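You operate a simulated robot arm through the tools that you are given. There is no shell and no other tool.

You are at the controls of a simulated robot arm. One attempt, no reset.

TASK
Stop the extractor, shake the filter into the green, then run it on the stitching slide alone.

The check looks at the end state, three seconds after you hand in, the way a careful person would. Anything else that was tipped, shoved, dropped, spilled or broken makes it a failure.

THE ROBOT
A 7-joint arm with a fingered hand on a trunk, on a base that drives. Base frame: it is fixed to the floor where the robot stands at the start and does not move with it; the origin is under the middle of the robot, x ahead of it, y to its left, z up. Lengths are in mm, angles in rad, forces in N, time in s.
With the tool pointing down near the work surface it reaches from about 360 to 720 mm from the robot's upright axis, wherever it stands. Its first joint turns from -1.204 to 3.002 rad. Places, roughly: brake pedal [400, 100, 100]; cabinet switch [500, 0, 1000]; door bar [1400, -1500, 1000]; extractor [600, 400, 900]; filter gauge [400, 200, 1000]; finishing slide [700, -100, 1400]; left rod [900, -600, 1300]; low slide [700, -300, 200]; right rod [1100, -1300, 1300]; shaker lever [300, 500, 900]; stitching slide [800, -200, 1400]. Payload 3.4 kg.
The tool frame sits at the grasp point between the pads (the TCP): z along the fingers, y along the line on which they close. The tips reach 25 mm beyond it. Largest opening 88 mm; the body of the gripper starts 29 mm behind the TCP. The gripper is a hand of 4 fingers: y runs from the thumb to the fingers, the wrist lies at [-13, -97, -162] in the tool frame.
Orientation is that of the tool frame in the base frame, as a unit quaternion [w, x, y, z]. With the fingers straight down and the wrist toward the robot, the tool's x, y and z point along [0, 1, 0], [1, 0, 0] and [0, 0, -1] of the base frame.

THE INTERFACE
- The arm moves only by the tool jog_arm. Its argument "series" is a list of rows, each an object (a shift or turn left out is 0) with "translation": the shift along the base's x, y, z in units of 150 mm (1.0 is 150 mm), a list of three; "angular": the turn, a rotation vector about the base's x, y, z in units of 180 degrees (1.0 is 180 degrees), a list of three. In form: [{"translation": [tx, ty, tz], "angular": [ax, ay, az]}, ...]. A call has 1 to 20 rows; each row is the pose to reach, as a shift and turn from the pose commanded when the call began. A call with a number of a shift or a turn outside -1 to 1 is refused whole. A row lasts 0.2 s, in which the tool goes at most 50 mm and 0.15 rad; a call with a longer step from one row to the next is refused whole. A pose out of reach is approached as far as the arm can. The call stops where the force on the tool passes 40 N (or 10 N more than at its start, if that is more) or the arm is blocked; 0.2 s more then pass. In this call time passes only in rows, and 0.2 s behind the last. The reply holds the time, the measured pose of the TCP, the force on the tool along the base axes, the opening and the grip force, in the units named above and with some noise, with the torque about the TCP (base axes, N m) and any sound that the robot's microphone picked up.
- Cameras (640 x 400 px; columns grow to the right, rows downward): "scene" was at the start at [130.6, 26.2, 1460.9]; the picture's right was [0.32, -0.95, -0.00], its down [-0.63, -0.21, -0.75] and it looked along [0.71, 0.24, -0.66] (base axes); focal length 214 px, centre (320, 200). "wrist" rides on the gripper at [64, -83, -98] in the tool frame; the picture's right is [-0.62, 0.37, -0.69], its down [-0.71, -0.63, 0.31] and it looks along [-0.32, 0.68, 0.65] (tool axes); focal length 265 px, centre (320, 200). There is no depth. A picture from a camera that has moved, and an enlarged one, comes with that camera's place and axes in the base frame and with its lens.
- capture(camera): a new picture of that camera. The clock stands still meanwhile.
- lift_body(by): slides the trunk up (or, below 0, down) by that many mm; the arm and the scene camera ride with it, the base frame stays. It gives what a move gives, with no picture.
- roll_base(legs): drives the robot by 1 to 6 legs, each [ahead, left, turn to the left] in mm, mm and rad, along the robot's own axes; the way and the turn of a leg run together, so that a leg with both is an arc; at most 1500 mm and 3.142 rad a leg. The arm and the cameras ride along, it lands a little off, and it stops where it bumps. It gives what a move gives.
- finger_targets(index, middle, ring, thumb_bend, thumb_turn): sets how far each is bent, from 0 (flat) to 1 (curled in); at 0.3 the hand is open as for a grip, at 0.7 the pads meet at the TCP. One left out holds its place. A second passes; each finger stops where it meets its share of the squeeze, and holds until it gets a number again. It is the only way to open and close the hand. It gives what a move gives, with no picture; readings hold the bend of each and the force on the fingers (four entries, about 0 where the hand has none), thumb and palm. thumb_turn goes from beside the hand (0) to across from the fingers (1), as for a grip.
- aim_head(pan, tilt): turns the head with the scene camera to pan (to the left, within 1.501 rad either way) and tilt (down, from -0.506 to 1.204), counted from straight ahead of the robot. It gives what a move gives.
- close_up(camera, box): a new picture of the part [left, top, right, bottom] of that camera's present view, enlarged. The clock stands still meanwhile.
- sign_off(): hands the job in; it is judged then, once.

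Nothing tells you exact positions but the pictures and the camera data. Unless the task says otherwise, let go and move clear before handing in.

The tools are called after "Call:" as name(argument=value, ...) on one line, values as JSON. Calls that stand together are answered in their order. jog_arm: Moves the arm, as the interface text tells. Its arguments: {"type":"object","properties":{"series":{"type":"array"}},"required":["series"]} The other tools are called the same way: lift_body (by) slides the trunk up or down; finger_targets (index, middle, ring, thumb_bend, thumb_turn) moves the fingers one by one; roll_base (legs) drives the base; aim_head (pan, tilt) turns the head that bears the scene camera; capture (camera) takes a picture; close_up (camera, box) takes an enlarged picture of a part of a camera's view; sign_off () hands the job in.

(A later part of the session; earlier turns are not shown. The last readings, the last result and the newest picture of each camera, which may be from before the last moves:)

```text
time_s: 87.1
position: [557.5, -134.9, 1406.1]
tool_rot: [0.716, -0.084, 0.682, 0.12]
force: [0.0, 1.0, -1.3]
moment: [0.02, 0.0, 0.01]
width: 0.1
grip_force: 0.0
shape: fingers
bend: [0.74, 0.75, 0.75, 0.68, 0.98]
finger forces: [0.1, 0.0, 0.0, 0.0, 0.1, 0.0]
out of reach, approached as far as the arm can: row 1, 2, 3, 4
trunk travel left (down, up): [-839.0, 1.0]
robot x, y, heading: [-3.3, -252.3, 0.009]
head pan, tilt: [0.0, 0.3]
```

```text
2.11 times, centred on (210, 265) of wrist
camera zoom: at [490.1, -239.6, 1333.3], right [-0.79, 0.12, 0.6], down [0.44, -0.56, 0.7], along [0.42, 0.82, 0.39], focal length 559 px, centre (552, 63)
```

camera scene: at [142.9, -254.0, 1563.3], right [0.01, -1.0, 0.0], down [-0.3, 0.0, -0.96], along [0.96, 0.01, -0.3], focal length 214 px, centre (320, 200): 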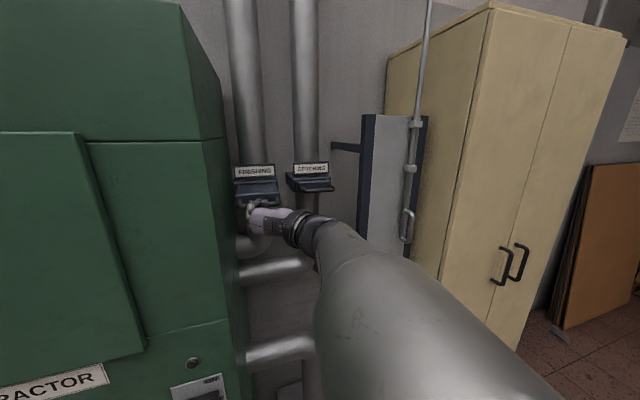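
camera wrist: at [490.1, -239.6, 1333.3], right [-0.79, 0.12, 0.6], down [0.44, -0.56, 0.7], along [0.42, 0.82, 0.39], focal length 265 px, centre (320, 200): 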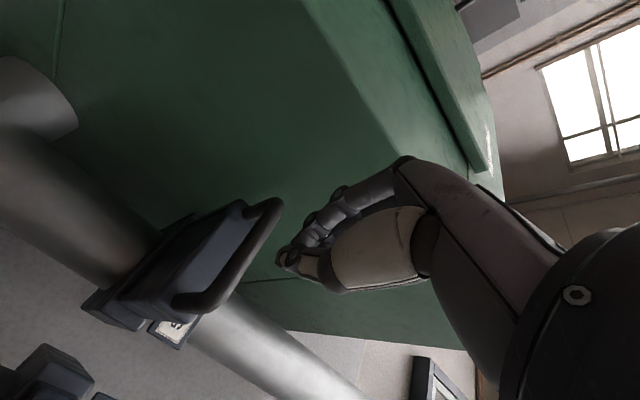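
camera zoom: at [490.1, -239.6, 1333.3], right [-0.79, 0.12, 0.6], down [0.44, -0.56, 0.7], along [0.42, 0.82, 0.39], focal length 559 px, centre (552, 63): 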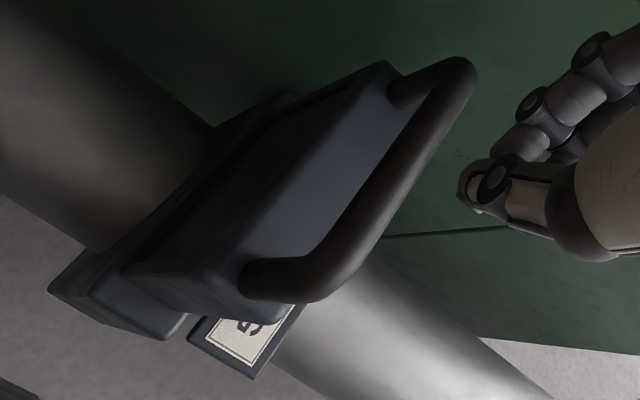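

The fist is centred on the FINISHING handle with about 35 mm gap. Pushing along the slide direction in small steps.

Call:
jog_arm(series=[{"translation": [0.09, 0.03, 0]}, {"translation": [0.18, 0.06, 0]}, {"translation": [0.26, 0.087, 0]}, {"translation": [0.33, 0.11, 0]}, {"translation": [0.4, 0.133, 0]}, {"translation": [0.47, 0.157, 0]}])

Call:
close_up(camera="scene", box=[210, 150, 330, 230])

Call:
capture(camera="wrist")

```text
time_s: 88.7
position: [628.2, -128.3, 1425.6]
tool_rot: [0.726, -0.069, 0.673, 0.125]
force: [0.0, -0.4, 0.1]
moment: [0.01, 0.01, -0.01]
width: 0.0
grip_force: 0.1
shape: fingers
bend: [0.74, 0.75, 0.75, 0.68, 0.97]
finger forces: [0.1, 0.0, 0.1, 0.0, 0.0, 0.1]
trunk travel left (down, up): [-839.0, 1.0]
robot x, y, heading: [2.7, -250.7, 0.006]
head pan, tilt: [0.0, 0.3]
stopped in row 6: the arm was blocked; the commanded pose is now the measured one
```

```text
5.00 times, centred on (270, 190) of scene
camera zoom: at [142.7, -255.4, 1563.4], right [0.01, -1.0, 0.0], down [-0.3, 0.0, -0.96], along [0.96, 0.01, -0.3], focal length 1072 px, centre (570, 250)
```

zoom: 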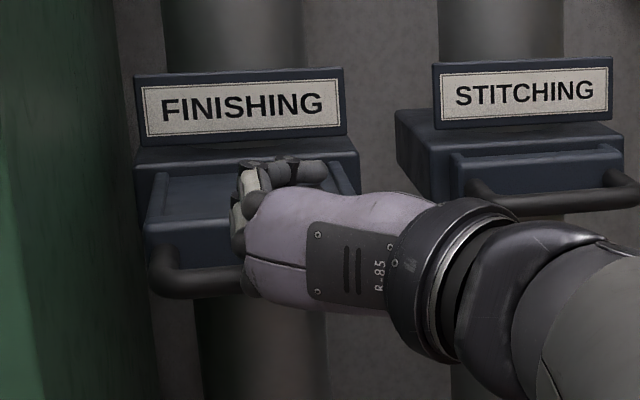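

```text
taken
camera wrist: at [561.3, -229.0, 1349.3], right [-0.81, 0.11, 0.58], down [0.42, -0.59, 0.69], along [0.42, 0.8, 0.43], focal length 265 px, centre (320, 200)
```

wrist: 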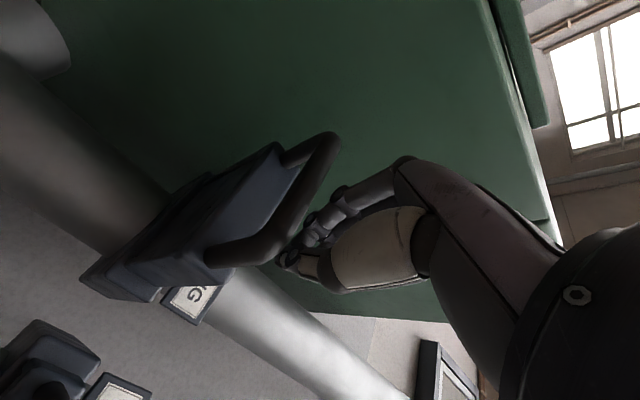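

The hand drifted upward over the bar and was blocked by an arm limit, as it did before when the target lay left of the robot. I'll retreat, then move the base left so the handle is straight ahead.

Call:
jog_arm(series=[{"translation": [-0.1, -0.033, 0.0]}, {"translation": [-0.3, -0.1, 0.0]}, {"translation": [-0.5, -0.167, 0.0]}])

Call:
close_up(camera="scene", box=[210, 150, 330, 230])

```text
time_s: 89.5
position: [552.2, -154.2, 1421.7]
tool_rot: [0.725, -0.072, 0.674, 0.125]
force: [-0.2, 0.0, -1.1]
moment: [0.01, -0.01, 0.04]
width: 0.0
grip_force: 0.1
shape: fingers
bend: [0.74, 0.75, 0.75, 0.68, 0.97]
finger forces: [0.0, 0.0, 0.1, 0.1, 0.0, 0.1]
trunk travel left (down, up): [-839.0, 1.0]
robot x, y, heading: [-1.7, -258.3, 0.008]
head pan, tilt: [0.0, 0.3]
```

```text
5.00 times, centred on (270, 190) of scene
camera zoom: at [143.9, -260.4, 1563.3], right [0.01, -1.0, 0.0], down [-0.3, 0.0, -0.96], along [0.96, 0.01, -0.3], focal length 1072 px, centre (570, 250)
```

zoom: 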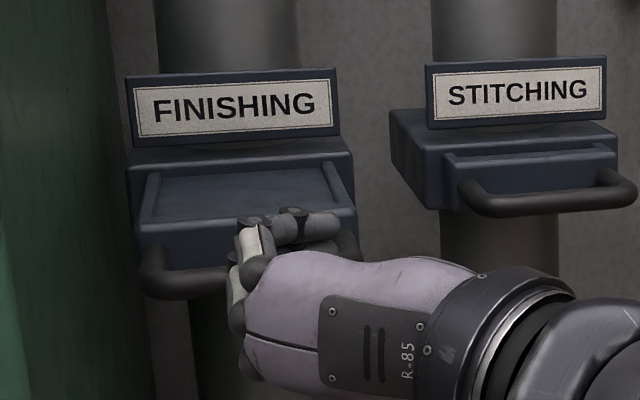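

The FINISHING slide hasn't moved. I'll swing the hand right, restore its orientation and height, then shift the base left.

Call:
jog_arm(series=[{"translation": [-0.03, -0.25, -0.03], "angular": [-0.007, 0.005, 0.003]}, {"translation": [-0.06, -0.5, -0.06], "angular": [-0.0136, 0.0095, 0.0065]}, {"translation": [-0.06, -0.75, -0.1], "angular": [-0.02, 0.014, 0.01]}, {"translation": [-0.06, -1.0, -0.13], "angular": [-0.0272, 0.0189, 0.0131]}])

Call:
roll_base(legs=[[0, 195, 0]])

Call:
aim_head(pan=-0.2, tilt=0.3)

Call:
capture(camera="scene")

```text
time_s: 90.5
position: [542.2, -301.9, 1402.0]
tool_rot: [0.698, -0.112, 0.698, 0.114]
force: [-0.3, -0.4, 0.1]
moment: [0.0, -0.03, 0.0]
width: 0.2
grip_force: 0.1
shape: fingers
bend: [0.74, 0.75, 0.75, 0.68, 0.97]
finger forces: [0.0, 0.0, 0.0, 0.0, 0.1, 0.1]
trunk travel left (down, up): [-839.0, 1.0]
robot x, y, heading: [-3.5, -255.5, 0.008]
head pan, tilt: [0.0, 0.3]
```

```text
time_s: 92.1
position: [542.6, -109.1, 1401.8]
tool_rot: [0.698, -0.114, 0.698, 0.112]
force: [-0.2, -0.6, 0.6]
moment: [0.02, 0.0, -0.01]
width: 0.0
grip_force: 0.1
shape: fingers
bend: [0.74, 0.75, 0.75, 0.68, 0.97]
finger forces: [0.0, 0.0, 0.1, 0.1, 0.0, 0.0]
trunk travel left (down, up): [-839.0, 1.0]
robot x, y, heading: [-3.8, -65.5, 0.008]
head pan, tilt: [0.0, 0.3]
```

```text
time_s: 92.8
position: [541.5, -109.4, 1402.0]
tool_rot: [0.698, -0.113, 0.698, 0.112]
force: [-0.4, 0.4, 0.8]
moment: [0.0, -0.02, 0.0]
width: 0.0
grip_force: 0.0
shape: fingers
bend: [0.74, 0.75, 0.75, 0.68, 0.97]
finger forces: [0.0, 0.0, 0.0, 0.0, 0.0, 0.0]
trunk travel left (down, up): [-839.0, 1.0]
robot x, y, heading: [-3.2, -62.7, 0.008]
head pan, tilt: [-0.201, 0.3]
```

```text
taken
camera scene: at [140.0, -82.2, 1563.3], right [-0.19, -0.98, 0.0], down [-0.29, 0.06, -0.96], along [0.94, -0.18, -0.3], focal length 214 px, centre (320, 200)
```

scene: 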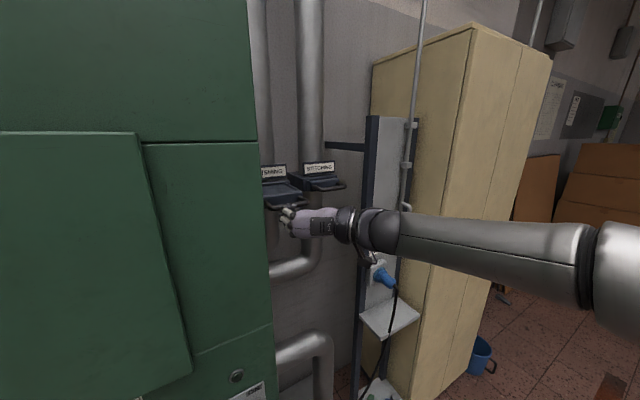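

Tracking is accurate here. I'll align laterally with the handle centre and check from this side view.

Call:
jog_arm(series=[{"translation": [0.05, -0.15, 0.0]}, {"translation": [0.14, -0.12, 0.0]}])

Call:
close_up(camera="scene", box=[240, 150, 360, 230])

Call:
capture(camera="wrist")

```text
time_s: 93.4
position: [564.1, -126.4, 1399.4]
tool_rot: [0.697, -0.114, 0.699, 0.112]
force: [0.4, -0.4, -0.2]
moment: [-0.01, 0.0, 0.01]
width: 0.2
grip_force: 0.1
shape: fingers
bend: [0.74, 0.75, 0.75, 0.68, 0.97]
finger forces: [0.0, 0.0, 0.0, 0.0, 0.0, 0.0]
trunk travel left (down, up): [-839.0, 1.0]
robot x, y, heading: [-0.6, -63.3, 0.006]
head pan, tilt: [-0.201, 0.3]
```

```text
5.00 times, centred on (300, 190) of scene
camera zoom: at [141.3, -80.9, 1563.2], right [-0.19, -0.98, 0.0], down [-0.29, 0.06, -0.96], along [0.94, -0.18, -0.3], focal length 1072 px, centre (420, 250)
```

zoom: 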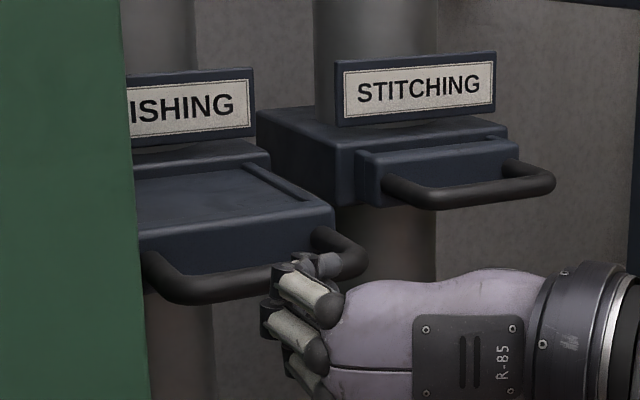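

```text
taken
camera wrist: at [496.4, -236.1, 1336.9], right [-0.77, 0.13, 0.62], down [0.49, -0.5, 0.72], along [0.41, 0.86, 0.32], focal length 265 px, centre (320, 200)
```

wrist: 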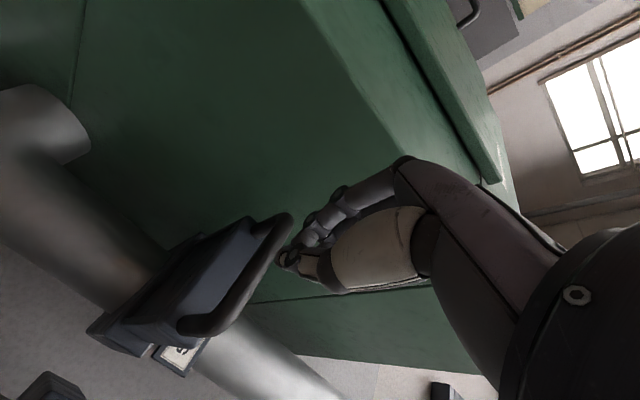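

Aligned with the handle's centre. Pushing along the slide direction.

Call:
jog_arm(series=[{"translation": [0.08, 0.027, 0]}, {"translation": [0.16, 0.053, 0]}, {"translation": [0.24, 0.08, 0]}, {"translation": [0.32, 0.107, 0]}, {"translation": [0.4, 0.133, 0]}, {"translation": [0.48, 0.16, 0]}])

Call:
close_up(camera="scene", box=[240, 150, 360, 230])

Call:
capture(camera="wrist")

```text
time_s: 94.8
position: [633.5, -102.8, 1400.3]
tool_rot: [0.698, -0.113, 0.698, 0.114]
force: [-1.6, 0.3, 0.3]
moment: [-0.07, -0.03, -0.02]
width: 0.2
grip_force: 0.1
shape: fingers
bend: [0.75, 0.75, 0.75, 0.68, 0.97]
finger forces: [0.0, 0.1, 0.1, 0.0, 0.1, 0.1]
trunk travel left (down, up): [-839.0, 1.0]
robot x, y, heading: [-0.1, -67.0, 0.006]
head pan, tilt: [-0.201, 0.3]
```

```text
5.00 times, centred on (300, 190) of scene
camera zoom: at [140.0, -82.6, 1563.3], right [-0.19, -0.98, 0.0], down [-0.29, 0.06, -0.96], along [0.94, -0.18, -0.3], focal length 1072 px, centre (420, 250)
```

zoom: 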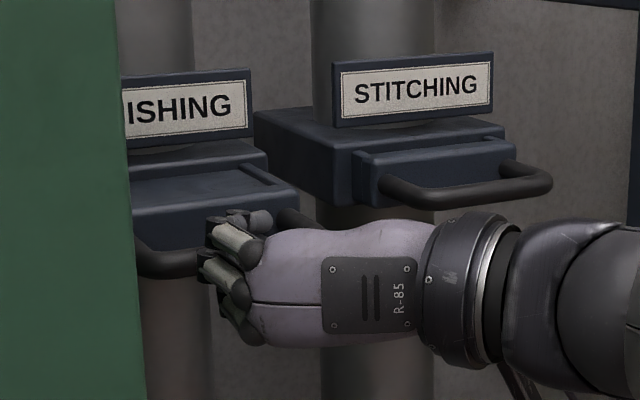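

```text
taken
camera wrist: at [566.9, -212.7, 1337.9], right [-0.77, 0.13, 0.62], down [0.49, -0.5, 0.71], along [0.41, 0.85, 0.32], focal length 265 px, centre (320, 200)
```

wrist: 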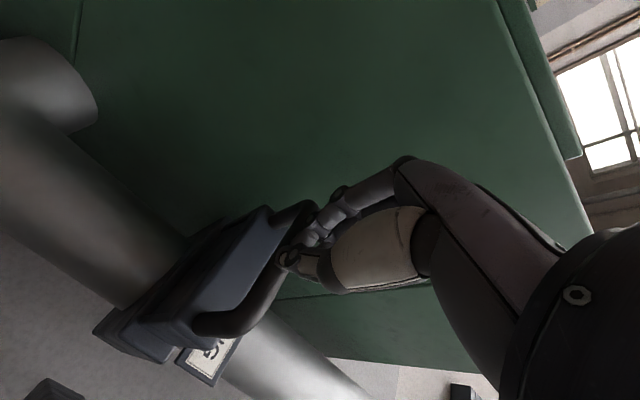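

The slide is moving in with little force. Continuing until it stops.

Call:
jog_arm(series=[{"translation": [0.08, 0.027, 0]}, {"translation": [0.16, 0.053, 0]}, {"translation": [0.24, 0.08, 0]}, {"translation": [0.3, 0.1, 0]}, {"translation": [0.36, 0.12, 0]}, {"translation": [0.42, 0.14, 0]}, {"translation": [0.48, 0.16, 0]}])

Call:
close_up(camera="scene", box=[240, 150, 360, 230])

Call:
capture(camera="wrist")

```text
time_s: 96.3
position: [683.3, -94.5, 1410.2]
tool_rot: [0.702, -0.111, 0.695, 0.113]
force: [-32.2, -14.1, -2.9]
moment: [-0.12, 0.37, -0.23]
width: 0.0
grip_force: 20.0
shape: fingers
bend: [0.75, 0.75, 0.75, 0.74, 0.93]
finger forces: [0.1, 0.0, 0.0, 0.0, 39.7, 0.0]
trunk travel left (down, up): [-839.0, 1.0]
robot x, y, heading: [-4.6, -65.6, 0.0]
head pan, tilt: [-0.201, 0.3]
stopped in row 7: the force on the tool passed its limit at 44 N (the readings are from after the stop); the commanded pose is now the measured one
```

```text
5.00 times, centred on (300, 190) of scene
camera zoom: at [123.6, -90.9, 1564.6], right [-0.2, -0.98, -0.01], down [-0.28, 0.06, -0.96], along [0.94, -0.19, -0.29], focal length 1072 px, centre (420, 250)
```

zoom: 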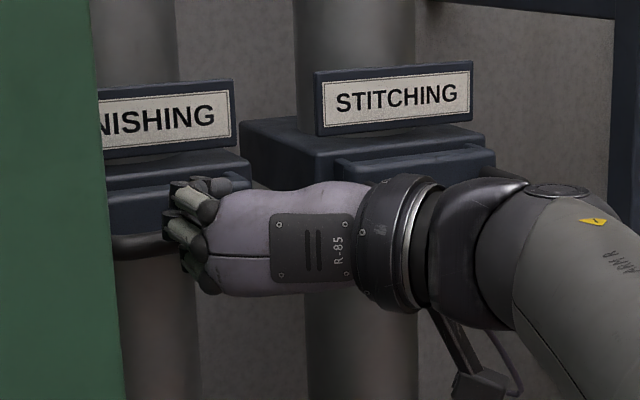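

```text
taken
camera wrist: at [617.2, -204.4, 1345.8], right [-0.78, 0.13, 0.61], down [0.48, -0.51, 0.72], along [0.4, 0.85, 0.33], focal length 265 px, centre (320, 200)
```

wrist: 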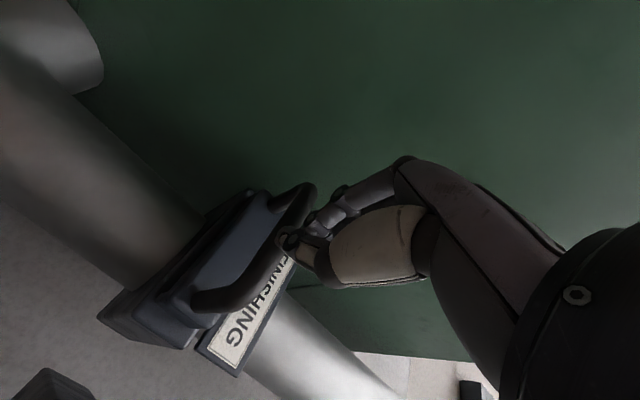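

It hit its end stop at about 44 N. I'll back off and compare it to the STITCHING slide.

Call:
jog_arm(series=[{"translation": [-0.1, -0.033, -0.02]}, {"translation": [-0.35, -0.117, -0.04]}, {"translation": [-0.6, -0.2, -0.05]}, {"translation": [-0.85, -0.283, -0.05]}])

Call:
capture(camera="scene")

Call:
close_up(camera="scene", box=[240, 140, 360, 220])

Call:
capture(camera="wrist")

```text
time_s: 97.3
position: [568.4, -131.0, 1396.1]
tool_rot: [0.699, -0.113, 0.697, 0.112]
force: [0.6, -1.9, 0.3]
moment: [-0.04, 0.04, 0.03]
width: 0.2
grip_force: 0.2
shape: fingers
bend: [0.75, 0.75, 0.75, 0.69, 0.96]
finger forces: [0.0, 0.0, 0.0, 0.1, 0.0, 0.1]
trunk travel left (down, up): [-839.0, 1.0]
robot x, y, heading: [0.6, -65.1, 0.004]
head pan, tilt: [-0.201, 0.3]
```

```text
taken
camera scene: at [138.1, -83.2, 1563.4], right [-0.19, -0.98, 0.0], down [-0.29, 0.06, -0.96], along [0.94, -0.19, -0.29], focal length 214 px, centre (320, 200)
```

scene: 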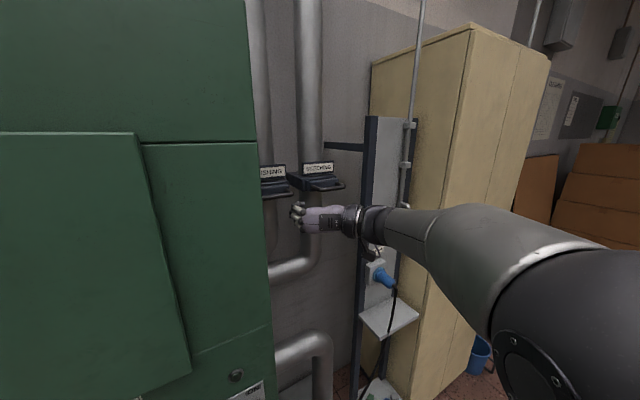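

```text
5.00 times, centred on (300, 180) of scene
camera zoom: at [138.1, -83.2, 1563.4], right [-0.19, -0.98, 0.0], down [-0.29, 0.06, -0.96], along [0.94, -0.19, -0.29], focal length 1072 px, centre (420, 300)
```

zoom: 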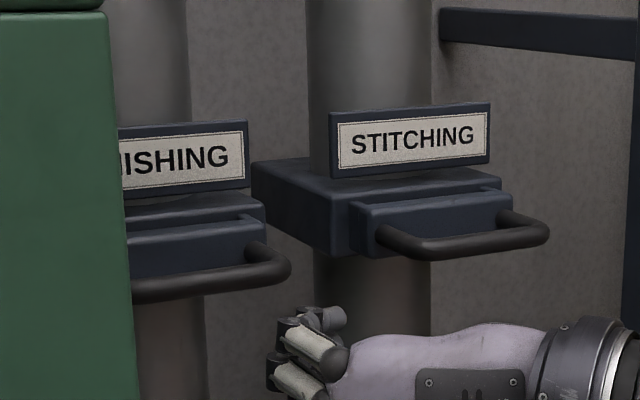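

```text
taken
camera wrist: at [501.2, -241.4, 1333.1], right [-0.77, 0.13, 0.62], down [0.49, -0.5, 0.72], along [0.41, 0.85, 0.32], focal length 265 px, centre (320, 200)
```

wrist: 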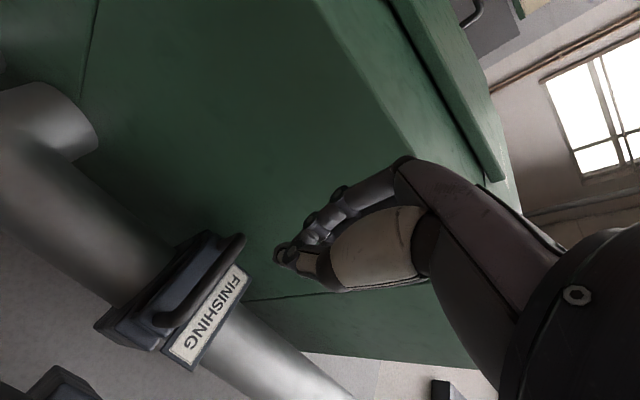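

FINISHING is now fully in, matching STITCHING. Next I'll move the base to face the STITCHING slide and turn the hand so the fingers point forward-down, ready to hook over its handle.

Call:
roll_base(legs=[[0, -185, 0], [100, 0, 0]])

Call:
finger_targets(index=0.45, middle=0.45, ring=0.45, thumb_bend=0.35)

Call:
jog_arm(series=[{"translation": [0, 0.02, 0.05], "angular": [0.0265, 0.0299, -0.02]}, {"translation": [0, 0.04, 0.1], "angular": [0.053, 0.0598, -0.04]}, {"translation": [0, 0.06, 0.15], "angular": [0.0795, 0.0896, -0.06]}, {"translation": [0, 0.08, 0.2], "angular": [0.106, 0.1195, -0.08]}, {"translation": [0, 0.1, 0.25], "angular": [0.1325, 0.1494, -0.1]}, {"translation": [0, 0.12, 0.3], "angular": [0.159, 0.1793, -0.12]}, {"translation": [0, 0.14, 0.35], "angular": [0.1856, 0.2091, -0.1398]}])

Call:
aim_head(pan=0.0, tilt=0.3)

Call:
capture(camera="scene")

```text
time_s: 99.6
position: [669.8, -318.2, 1396.3]
tool_rot: [0.699, -0.112, 0.697, 0.113]
force: [-0.4, 0.2, -0.5]
moment: [0.0, -0.01, -0.02]
width: 0.1
grip_force: 0.0
shape: fingers
bend: [0.75, 0.75, 0.75, 0.69, 0.96]
finger forces: [0.1, 0.1, 0.0, 0.0, 0.0, 0.1]
trunk travel left (down, up): [-839.0, 1.0]
robot x, y, heading: [95.9, -248.2, 0.0]
head pan, tilt: [-0.201, 0.3]
```

```text
time_s: 100.6
position: [669.6, -318.7, 1395.6]
tool_rot: [0.698, -0.112, 0.698, 0.112]
force: [-0.1, -0.5, 0.3]
moment: [-0.04, -0.02, -0.02]
width: 63.0
grip_force: 0.0
shape: fingers
bend: [0.45, 0.45, 0.45, 0.35, 0.97]
finger forces: [0.0, 0.0, 0.0, 0.0, 0.1, 0.0]
trunk travel left (down, up): [-839.0, 1.0]
robot x, y, heading: [100.3, -249.8, -0.002]
head pan, tilt: [-0.201, 0.3]
```

```text
time_s: 102.2
position: [680.7, -304.6, 1449.8]
tool_rot: [0.449, 0.283, 0.827, 0.184]
force: [0.3, 0.1, 1.8]
moment: [-0.01, 0.02, 0.01]
width: 63.1
grip_force: 0.0
shape: fingers
bend: [0.45, 0.45, 0.45, 0.35, 0.97]
finger forces: [0.0, 0.0, 0.0, 0.0, 0.1, 0.0]
out of reach, approached as far as the arm can: row 6, 7
trunk travel left (down, up): [-839.0, 1.0]
robot x, y, heading: [98.8, -253.0, 0.005]
head pan, tilt: [-0.201, 0.3]
```

```text
time_s: 102.9
position: [680.2, -302.8, 1450.7]
tool_rot: [0.45, 0.281, 0.828, 0.184]
force: [0.0, -0.7, 0.4]
moment: [0.0, 0.0, 0.0]
width: 63.0
grip_force: 0.0
shape: fingers
bend: [0.45, 0.45, 0.45, 0.35, 0.97]
finger forces: [0.1, 0.1, 0.0, 0.0, 0.0, 0.0]
trunk travel left (down, up): [-839.0, 1.0]
robot x, y, heading: [95.4, -249.2, 0.01]
head pan, tilt: [0.0, 0.3]
```

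```text
taken
camera scene: at [241.2, -251.1, 1563.3], right [0.0, -1.0, 0.0], down [-0.3, 0.0, -0.96], along [0.96, 0.0, -0.3], focal length 214 px, centre (320, 200)
```

scene: 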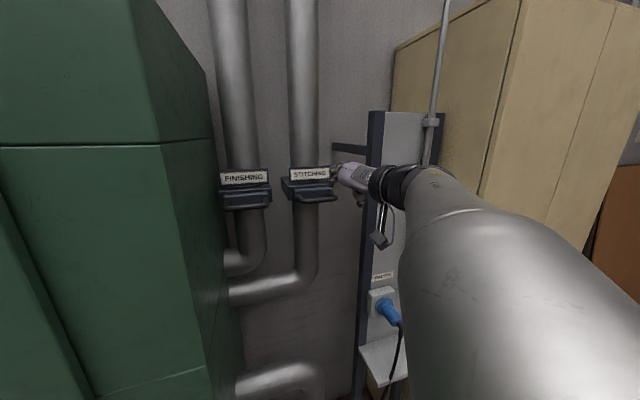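

The hand is half turned. I'll zoom on the handle from this closer view, then finish the rotation.

Call:
close_up(camera="scene", box=[260, 150, 380, 230])

Call:
jog_arm(series=[{"translation": [0.0, 0.0, 0.0], "angular": [0.0263, 0.0297, -0.0198]}, {"translation": [0.0, 0.0, 0.0], "angular": [0.0526, 0.0593, -0.0397]}, {"translation": [0.0, 0.0, 0.0], "angular": [0.0789, 0.089, -0.0595]}, {"translation": [0.0, 0.0, 0.0], "angular": [0.1052, 0.1187, -0.0793]}, {"translation": [0.0, 0.0, 0.0], "angular": [0.1315, 0.1483, -0.0992]}, {"translation": [0.0, 0.0, 0.0], "angular": [0.1578, 0.178, -0.119]}])

Call:
capture(camera="scene")

Call:
capture(camera="wrist")

```text
5.00 times, centred on (320, 190) of scene
camera zoom: at [241.2, -251.1, 1563.3], right [0.0, -1.0, 0.0], down [-0.3, 0.0, -0.96], along [0.96, 0.0, -0.3], focal length 1072 px, centre (320, 250)
```

zoom: 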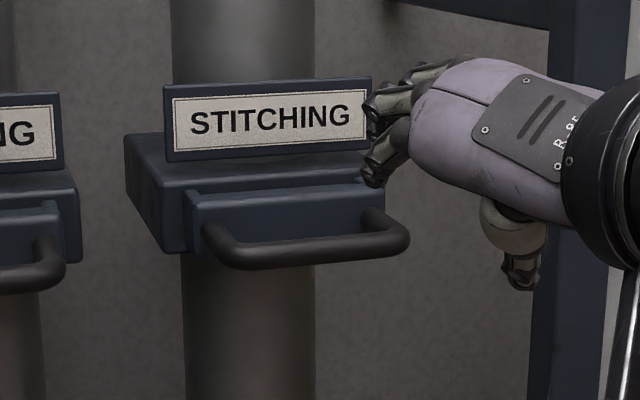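

```text
time_s: 104.3
position: [681.9, -304.2, 1452.2]
tool_rot: [0.151, 0.565, 0.783, 0.213]
force: [0.0, 0.6, 0.0]
moment: [0.01, -0.01, 0.03]
width: 63.1
grip_force: 0.0
shape: fingers
bend: [0.45, 0.45, 0.45, 0.35, 0.97]
finger forces: [0.1, 0.0, 0.0, 0.0, 0.1, 0.1]
out of reach, approached as far as the arm can: row 2
trunk travel left (down, up): [-839.0, 1.0]
robot x, y, heading: [96.7, -251.7, 0.001]
head pan, tilt: [0.0, 0.3]
```

```text
taken
camera scene: at [242.1, -251.0, 1563.2], right [0.0, -1.0, 0.0], down [-0.3, 0.0, -0.96], along [0.96, 0.0, -0.3], focal length 214 px, centre (320, 200)
```

scene: 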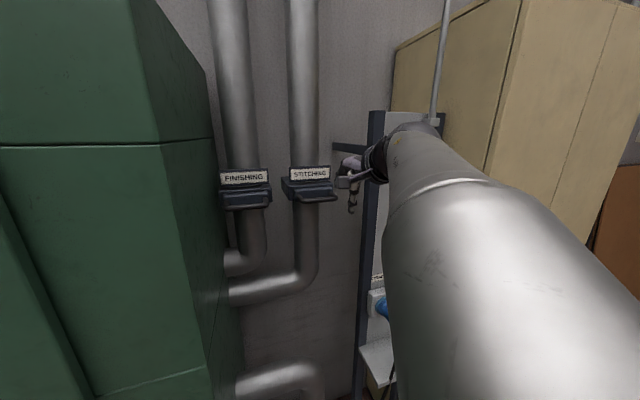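

```text
taken
camera wrist: at [545.9, -281.4, 1495.8], right [0.17, -0.6, 0.78], down [-0.15, -0.8, -0.58], along [0.97, -0.01, -0.22], focal length 265 px, centre (320, 200)
```

wrist: 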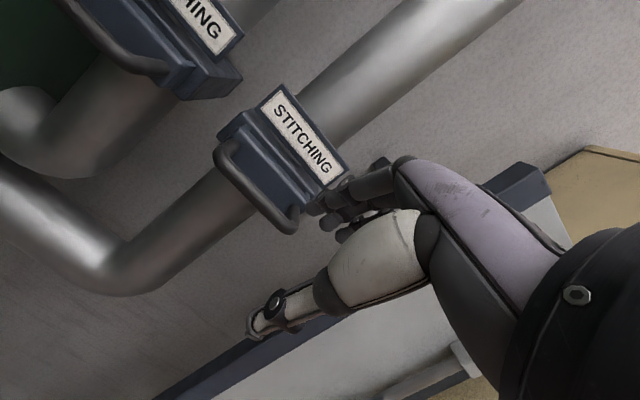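

The hand now points forward-down as wanted. The STITCHING bar mid works out to about (772, −243, 1398); I'll move to a pre-hook pose just above and in front of it.

Call:
jog_arm(series=[{"translation": [0.1, 0.1, 0.01]}, {"translation": [0.2, 0.2, 0.02]}, {"translation": [0.303, 0.307, 0.02]}])

Call:
close_up(camera="scene", box=[260, 150, 380, 230])

Call:
capture(camera="wrist")

```text
time_s: 105.1
position: [724.5, -264.8, 1464.8]
tool_rot: [0.151, 0.566, 0.779, 0.221]
force: [0.5, -1.2, -0.3]
moment: [0.02, 0.01, 0.01]
width: 63.3
grip_force: 0.2
shape: fingers
bend: [0.45, 0.45, 0.45, 0.35, 0.97]
finger forces: [0.0, 0.0, 0.1, 0.0, 0.1, 0.0]
trunk travel left (down, up): [-839.0, 1.0]
robot x, y, heading: [94.9, -248.4, 0.003]
head pan, tilt: [0.0, 0.3]
```

```text
5.00 times, centred on (320, 190) of scene
camera zoom: at [242.2, -250.6, 1563.2], right [0.0, -1.0, 0.0], down [-0.3, 0.0, -0.96], along [0.96, 0.0, -0.3], focal length 1072 px, centre (320, 250)
```

zoom: 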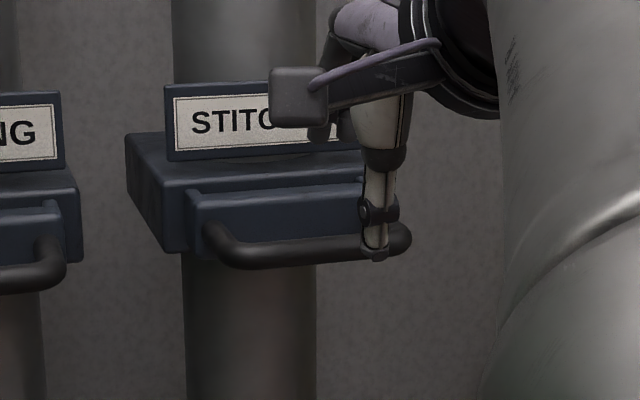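

```text
taken
camera wrist: at [588.8, -242.1, 1506.7], right [0.16, -0.61, 0.77], down [-0.14, -0.79, -0.6], along [0.98, -0.02, -0.21], focal length 265 px, centre (320, 200)
```

wrist: 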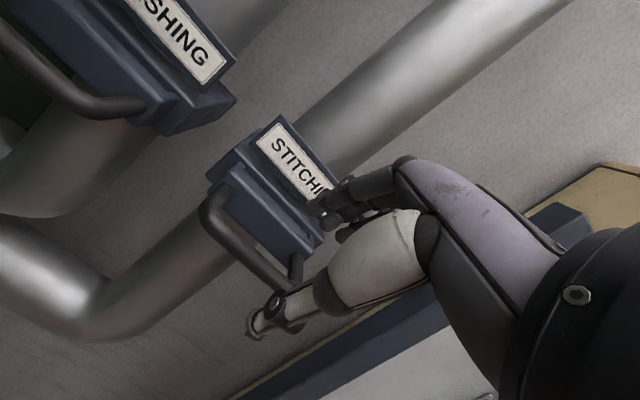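

Slight drift but workable; the fingers are just above and in front of the bar. I'll descend along the finger direction partway and check.

Call:
jog_arm(series=[{"translation": [0.06, 0.05, -0.12]}, {"translation": [0.12, 0.08, -0.24]}, {"translation": [0.17, 0.1, -0.33]}])

Call:
close_up(camera="scene", box=[260, 150, 380, 230])

Call:
close_up(camera="wrist", box=[180, 100, 380, 340])

```text
time_s: 105.9
position: [749.4, -253.7, 1418.1]
tool_rot: [0.152, 0.569, 0.776, 0.225]
force: [-0.4, 0.4, -0.2]
moment: [0.01, -0.03, 0.0]
width: 62.8
grip_force: 0.0
shape: fingers
bend: [0.45, 0.45, 0.45, 0.35, 0.97]
finger forces: [0.0, 0.0, 0.0, 0.0, 0.0, 0.0]
trunk travel left (down, up): [-839.0, 1.0]
robot x, y, heading: [95.5, -253.9, 0.007]
head pan, tilt: [0.0, 0.3]
```

```text
5.00 times, centred on (320, 190) of scene
camera zoom: at [241.2, -250.7, 1563.4], right [0.0, -1.0, 0.0], down [-0.3, 0.0, -0.96], along [0.96, 0.0, -0.3], focal length 1072 px, centre (320, 250)
```

zoom: 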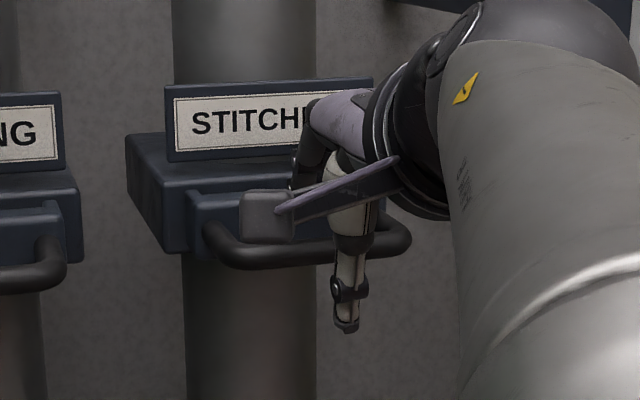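

```text
1.67 times, centred on (280, 220) of wrist
camera zoom: at [614.5, -230.5, 1461.9], right [0.15, -0.62, 0.77], down [-0.14, -0.78, -0.6], along [0.98, -0.02, -0.21], focal length 442 px, centre (387, 167)
```

zoom: 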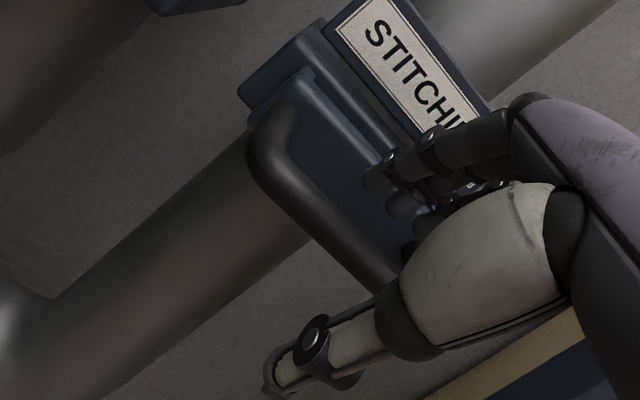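

Fingers are coming down between the bar and the block, with the thumb in front. A bit further down, then close.

Call:
jog_arm(series=[{"translation": [0.025, 0.01, -0.06]}, {"translation": [0.05, 0.02, -0.12]}])

Call:
close_up(camera="wrist", box=[180, 100, 380, 340])

```text
time_s: 106.5
position: [759.6, -253.2, 1400.7]
tool_rot: [0.15, 0.571, 0.775, 0.226]
force: [-0.3, 0.6, 0.6]
moment: [0.0, -0.01, 0.03]
width: 63.1
grip_force: 0.0
shape: fingers
bend: [0.45, 0.45, 0.45, 0.35, 0.97]
finger forces: [0.0, 0.0, 0.1, 0.0, 0.0, 0.0]
trunk travel left (down, up): [-839.0, 1.0]
robot x, y, heading: [98.1, -248.7, 0.005]
head pan, tilt: [0.0, 0.3]
```

```text
1.67 times, centred on (280, 220) of wrist
camera zoom: at [623.9, -229.9, 1443.7], right [0.15, -0.62, 0.77], down [-0.15, -0.78, -0.61], along [0.98, -0.02, -0.21], focal length 442 px, centre (387, 167)
```

zoom: 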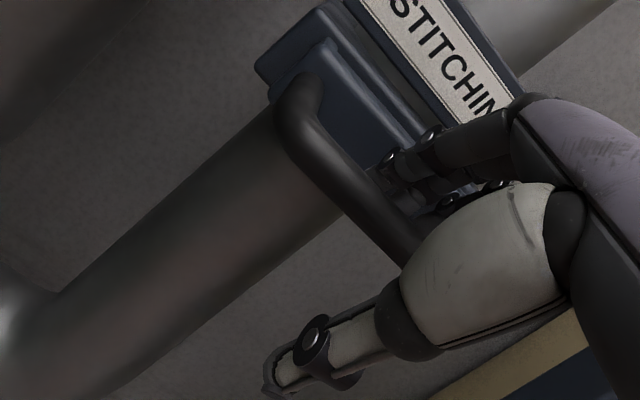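

The fingers are behind the bar. Closing the grip.

Call:
finger_targets(index=0.7, middle=0.7, ring=0.7, thumb_bend=0.65)

Call:
close_up(camera="wrist", box=[180, 100, 380, 340])

```text
time_s: 107.5
position: [760.6, -255.1, 1397.0]
tool_rot: [0.149, 0.573, 0.774, 0.224]
force: [1.6, 1.0, 1.4]
moment: [0.0, -0.03, -0.02]
width: 6.4
grip_force: 1.0
shape: fingers
bend: [0.68, 0.7, 0.7, 0.65, 0.97]
finger forces: [1.5, 0.1, 0.0, 0.0, 0.0, 0.0]
trunk travel left (down, up): [-839.0, 1.0]
robot x, y, heading: [97.3, -254.2, 0.007]
head pan, tilt: [0.0, 0.3]
```

```text
1.67 times, centred on (280, 220) of wrist
camera zoom: at [626.3, -231.9, 1440.4], right [0.15, -0.62, 0.77], down [-0.16, -0.78, -0.61], along [0.98, -0.03, -0.22], focal length 442 px, centre (387, 167)
```

zoom: 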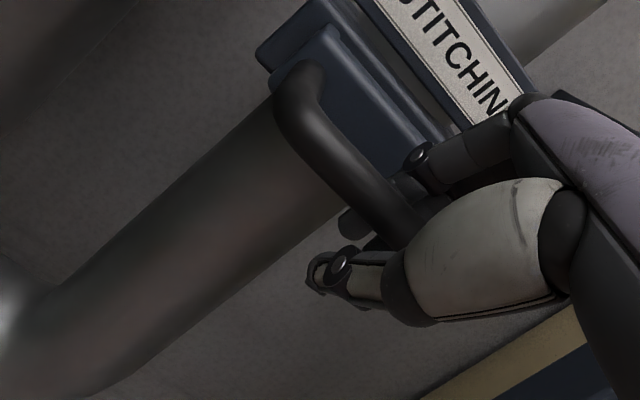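

The fingers are hooked round the bar. Pulling the slide out along −n in small steps.

Call:
jog_arm(series=[{"translation": [-0.07, -0.023, 0]}, {"translation": [-0.14, -0.047, 0]}, {"translation": [-0.21, -0.07, 0]}, {"translation": [-0.28, -0.093, 0]}, {"translation": [-0.35, -0.117, 0]}])

Call:
close_up(camera="wrist", box=[180, 100, 380, 340])

Call:
close_up(camera="scene", box=[220, 150, 380, 250])

```text
time_s: 108.7
position: [707.7, -261.3, 1386.1]
tool_rot: [0.148, 0.567, 0.781, 0.214]
force: [1.1, -1.1, 0.0]
moment: [0.03, 0.01, -0.01]
width: 5.4
grip_force: 0.3
shape: fingers
bend: [0.68, 0.7, 0.7, 0.65, 0.97]
finger forces: [1.7, 0.1, 0.0, 0.0, 0.0, 0.0]
trunk travel left (down, up): [-839.0, 1.0]
robot x, y, heading: [95.1, -246.8, 0.001]
head pan, tilt: [0.0, 0.3]
```

```text
1.67 times, centred on (280, 220) of wrist
camera zoom: at [573.5, -238.4, 1431.5], right [0.17, -0.61, 0.78], down [-0.15, -0.8, -0.59], along [0.97, -0.02, -0.23], focal length 442 px, centre (387, 167)
```

zoom: 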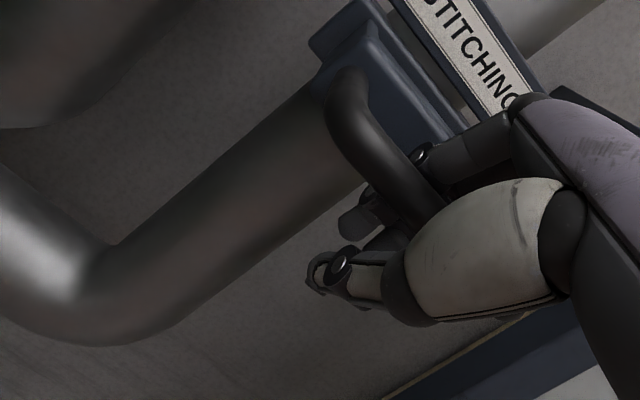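

```text
4.00 times, centred on (300, 200) of scene
camera zoom: at [241.4, -251.0, 1563.3], right [0.0, -1.0, 0.0], down [-0.3, 0.0, -0.96], along [0.96, 0.0, -0.3], focal length 858 px, centre (400, 200)
```

zoom: 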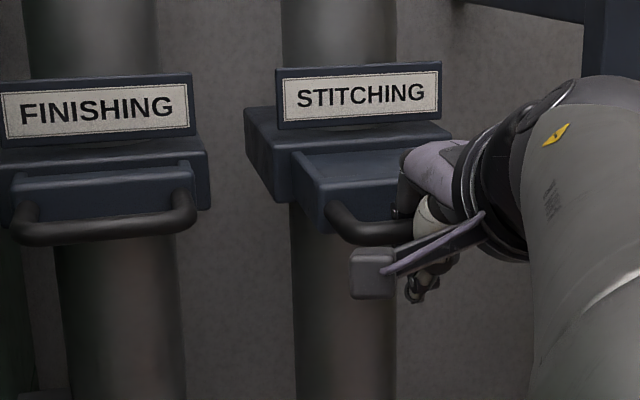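

The slide is coming out smoothly. Continuing the pull to its end.

Call:
jog_arm(series=[{"translation": [-0.07, -0.023, 0.01]}, {"translation": [-0.14, -0.047, 0.02]}, {"translation": [-0.21, -0.07, 0.03]}, {"translation": [-0.28, -0.093, 0.04]}, {"translation": [-0.35, -0.117, 0.04]}])

Call:
close_up(camera="wrist", box=[180, 100, 380, 340])

Call:
close_up(camera="scene", box=[220, 150, 380, 250])

```text
time_s: 109.9
position: [684.0, -272.6, 1396.5]
tool_rot: [0.151, 0.563, 0.784, 0.214]
force: [0.8, 1.3, 0.0]
moment: [-0.02, 0.01, -0.01]
width: 5.4
grip_force: 0.5
shape: fingers
bend: [0.69, 0.7, 0.7, 0.65, 0.97]
finger forces: [1.2, 0.1, 0.0, 0.0, 0.1, 0.1]
out of reach, approached as far as the arm can: row 3, 4, 5
trunk travel left (down, up): [-839.0, 1.0]
robot x, y, heading: [96.1, -250.6, 0.005]
head pan, tilt: [0.0, 0.3]
```

```text
1.67 times, centred on (280, 220) of wrist
camera zoom: at [548.6, -250.6, 1441.0], right [0.17, -0.6, 0.78], down [-0.14, -0.8, -0.58], along [0.98, -0.01, -0.22], focal length 442 px, centre (387, 167)
```

zoom: 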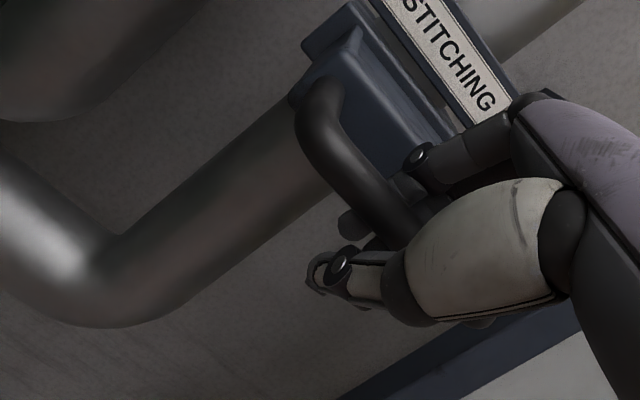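

```text
4.00 times, centred on (300, 200) of scene
camera zoom: at [241.6, -249.8, 1563.3], right [0.0, -1.0, 0.0], down [-0.3, 0.0, -0.96], along [0.96, 0.0, -0.3], focal length 858 px, centre (400, 200)
```

zoom: 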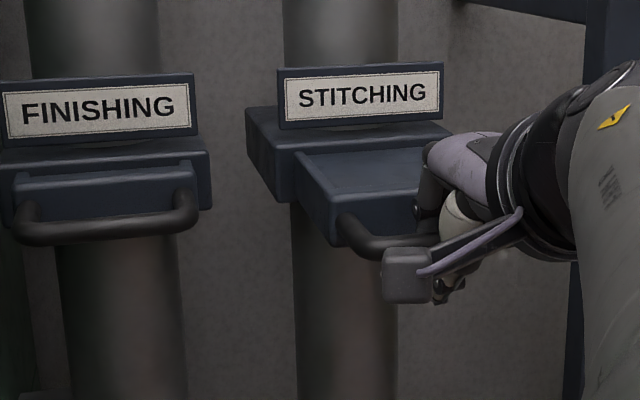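

Arm is at its inner reach, with the slide drawn about 75 mm. I'll use small base moves backwards to finish the pull, checking force.

Call:
roll_base(legs=[[-12, -4, 0]])

Call:
close_up(camera="scene", box=[220, 150, 380, 250])

```text
time_s: 110.7
position: [674.1, -278.3, 1395.0]
tool_rot: [0.149, 0.565, 0.783, 0.211]
force: [6.4, 3.4, 1.4]
moment: [-0.02, -0.02, 0.0]
width: 9.6
grip_force: 3.4
shape: fingers
bend: [0.64, 0.7, 0.69, 0.65, 0.97]
finger forces: [6.0, 0.0, 1.2, 0.1, 0.1, 0.1]
trunk travel left (down, up): [-839.0, 1.0]
robot x, y, heading: [82.8, -256.7, 0.003]
head pan, tilt: [0.0, 0.3]
```

```text
4.00 times, centred on (300, 200) of scene
camera zoom: at [230.2, -253.7, 1563.2], right [0.0, -1.0, 0.0], down [-0.3, 0.0, -0.96], along [0.95, 0.0, -0.3], focal length 858 px, centre (400, 200)
```

zoom: 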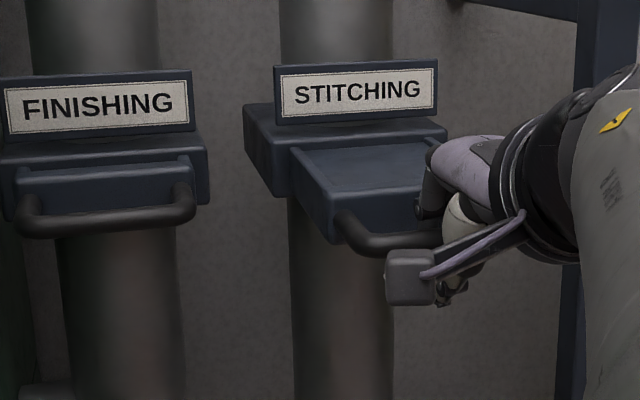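

Force has jumped to about 7 N, probably the out-stop. A small extra pull to confirm.

Call:
roll_base(legs=[[-7, -2, 0]])

Call:
close_up(camera="scene", box=[220, 150, 380, 250])

```text
time_s: 111.4
position: [669.8, -279.1, 1392.5]
tool_rot: [0.149, 0.566, 0.783, 0.212]
force: [12.9, 6.3, 3.4]
moment: [-0.03, 0.04, 0.07]
width: 13.5
grip_force: 7.5
shape: fingers
bend: [0.6, 0.69, 0.66, 0.65, 0.97]
finger forces: [10.0, 1.0, 4.1, 0.0, 0.1, 0.0]
trunk travel left (down, up): [-839.0, 1.0]
robot x, y, heading: [74.9, -254.9, 0.009]
head pan, tilt: [0.0, 0.3]
```

```text
4.00 times, centred on (300, 200) of scene
camera zoom: at [227.7, -254.0, 1562.8], right [0.0, -1.0, 0.0], down [-0.3, 0.0, -0.95], along [0.95, 0.0, -0.3], focal length 858 px, centre (400, 200)
```

zoom: 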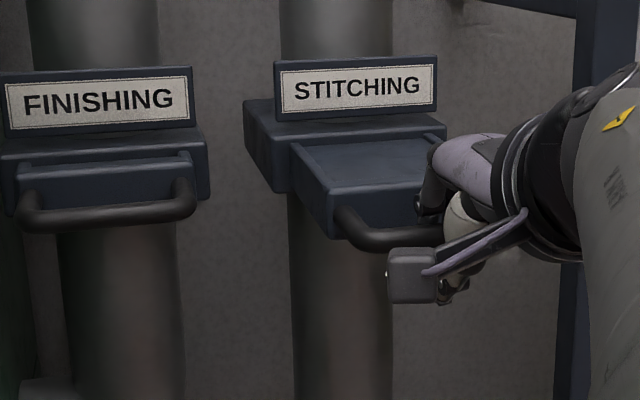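

It's against the out-stop (force up, no further motion). I'll relax the pull, open the hand, and lift clear up and back.

Call:
roll_base(legs=[[10, 3, 0]])

Call:
finger_targets(index=0.42, middle=0.42, ring=0.42, thumb_bend=0.3)

Call:
close_up(camera="wrist", box=[180, 100, 380, 340])

Call:
close_up(camera="scene", box=[220, 150, 380, 250])

```text
time_s: 112.2
position: [678.5, -279.0, 1395.2]
tool_rot: [0.149, 0.565, 0.783, 0.214]
force: [1.5, 1.2, 0.6]
moment: [0.05, 0.02, -0.05]
width: 6.1
grip_force: 1.1
shape: fingers
bend: [0.68, 0.7, 0.7, 0.65, 0.97]
finger forces: [1.7, 0.0, 0.0, 0.0, 0.0, 0.0]
trunk travel left (down, up): [-839.0, 1.0]
robot x, y, heading: [85.8, -254.4, 0.005]
head pan, tilt: [0.0, 0.3]
```

```text
time_s: 113.2
position: [676.5, -278.9, 1395.3]
tool_rot: [0.149, 0.566, 0.782, 0.215]
force: [0.9, 0.5, 0.5]
moment: [0.02, 0.01, 0.03]
width: 71.4
grip_force: 0.1
shape: fingers
bend: [0.42, 0.42, 0.42, 0.3, 0.97]
finger forces: [0.0, 0.0, 0.0, 0.1, 0.0, 0.0]
trunk travel left (down, up): [-839.0, 1.0]
robot x, y, heading: [82.8, -253.2, 0.005]
head pan, tilt: [0.0, 0.3]
```

```text
1.67 times, centred on (280, 220) of wrist
camera zoom: at [541.0, -257.2, 1440.8], right [0.17, -0.61, 0.78], down [-0.15, -0.8, -0.59], along [0.97, -0.02, -0.22], focal length 442 px, centre (387, 167)
```

zoom: 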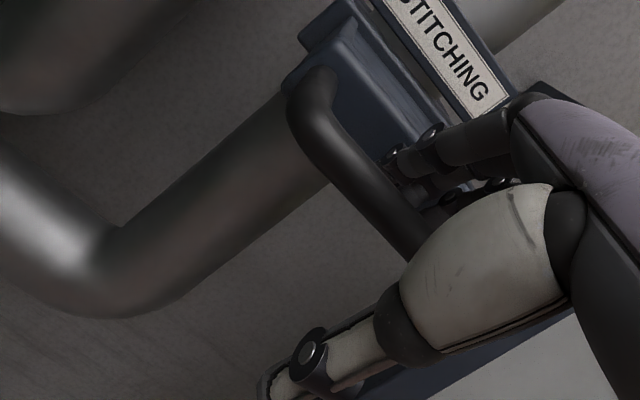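

```text
4.00 times, centred on (300, 200) of scene
camera zoom: at [232.4, -253.8, 1563.3], right [0.0, -1.0, 0.0], down [-0.3, 0.0, -0.96], along [0.96, 0.0, -0.3], focal length 858 px, centre (400, 200)
```

zoom: 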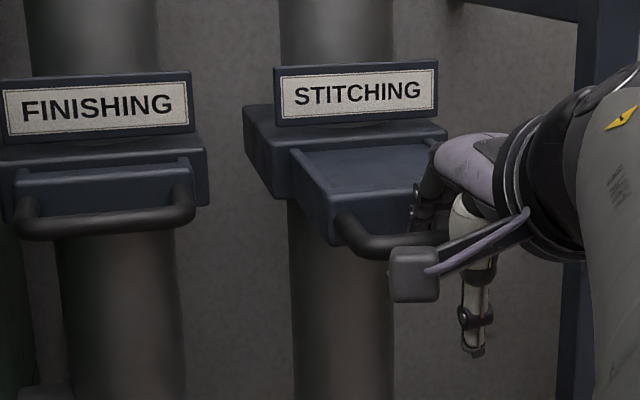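

Released cleanly. Since the arm is near its inner limit, I'll ease the base back slightly to use the slack, then raise the hand out of the handle.

Call:
roll_base(legs=[[-14, -5, 0]])

Call:
jog_arm(series=[{"translation": [0.0, 0.0, 0.08]}, {"translation": [0.0, 0.0, 0.16]}, {"translation": [0.0, 0.0, 0.24]}])

Call:
close_up(camera="wrist", box=[180, 100, 380, 340])

Call:
close_up(camera="scene", box=[220, 150, 380, 250])

```text
time_s: 113.9
position: [664.7, -282.7, 1394.2]
tool_rot: [0.148, 0.566, 0.783, 0.214]
force: [0.3, -0.4, 0.1]
moment: [0.03, 0.0, -0.03]
width: 72.0
grip_force: 0.0
shape: fingers
bend: [0.42, 0.42, 0.42, 0.3, 0.97]
finger forces: [0.0, 0.0, 0.1, 0.1, 0.0, 0.0]
trunk travel left (down, up): [-839.0, 1.0]
robot x, y, heading: [72.0, -256.5, 0.002]
head pan, tilt: [0.0, 0.3]
```

```text
time_s: 114.7
position: [661.7, -286.4, 1434.9]
tool_rot: [0.147, 0.567, 0.78, 0.22]
force: [0.9, -0.3, -0.2]
moment: [0.03, -0.01, -0.01]
width: 71.9
grip_force: 0.0
shape: fingers
bend: [0.42, 0.42, 0.42, 0.3, 0.97]
finger forces: [0.0, 0.1, 0.0, 0.0, 0.0, 0.0]
trunk travel left (down, up): [-839.0, 1.0]
robot x, y, heading: [77.1, -258.3, 0.004]
head pan, tilt: [0.0, 0.3]
```

```text
1.67 times, centred on (280, 220) of wrist
camera zoom: at [526.8, -264.9, 1479.3], right [0.17, -0.61, 0.77], down [-0.15, -0.79, -0.6], along [0.98, -0.01, -0.22], focal length 442 px, centre (387, 167)
```

zoom: 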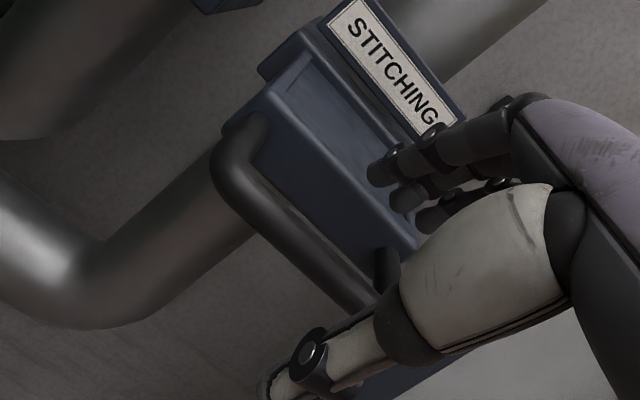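

```text
4.00 times, centred on (300, 200) of scene
camera zoom: at [217.9, -258.9, 1563.4], right [0.0, -1.0, 0.0], down [-0.3, 0.0, -0.96], along [0.96, 0.0, -0.3], focal length 858 px, centre (400, 200)
```

zoom: 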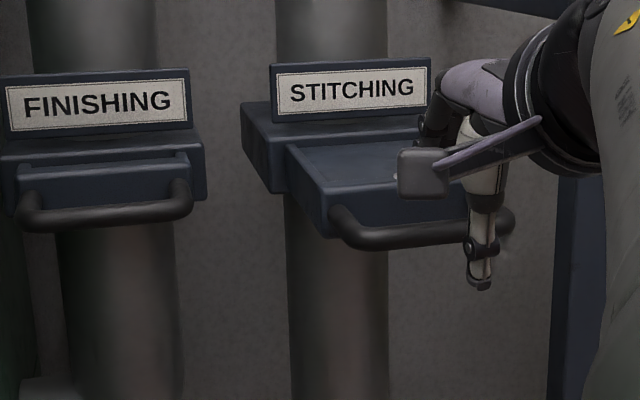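

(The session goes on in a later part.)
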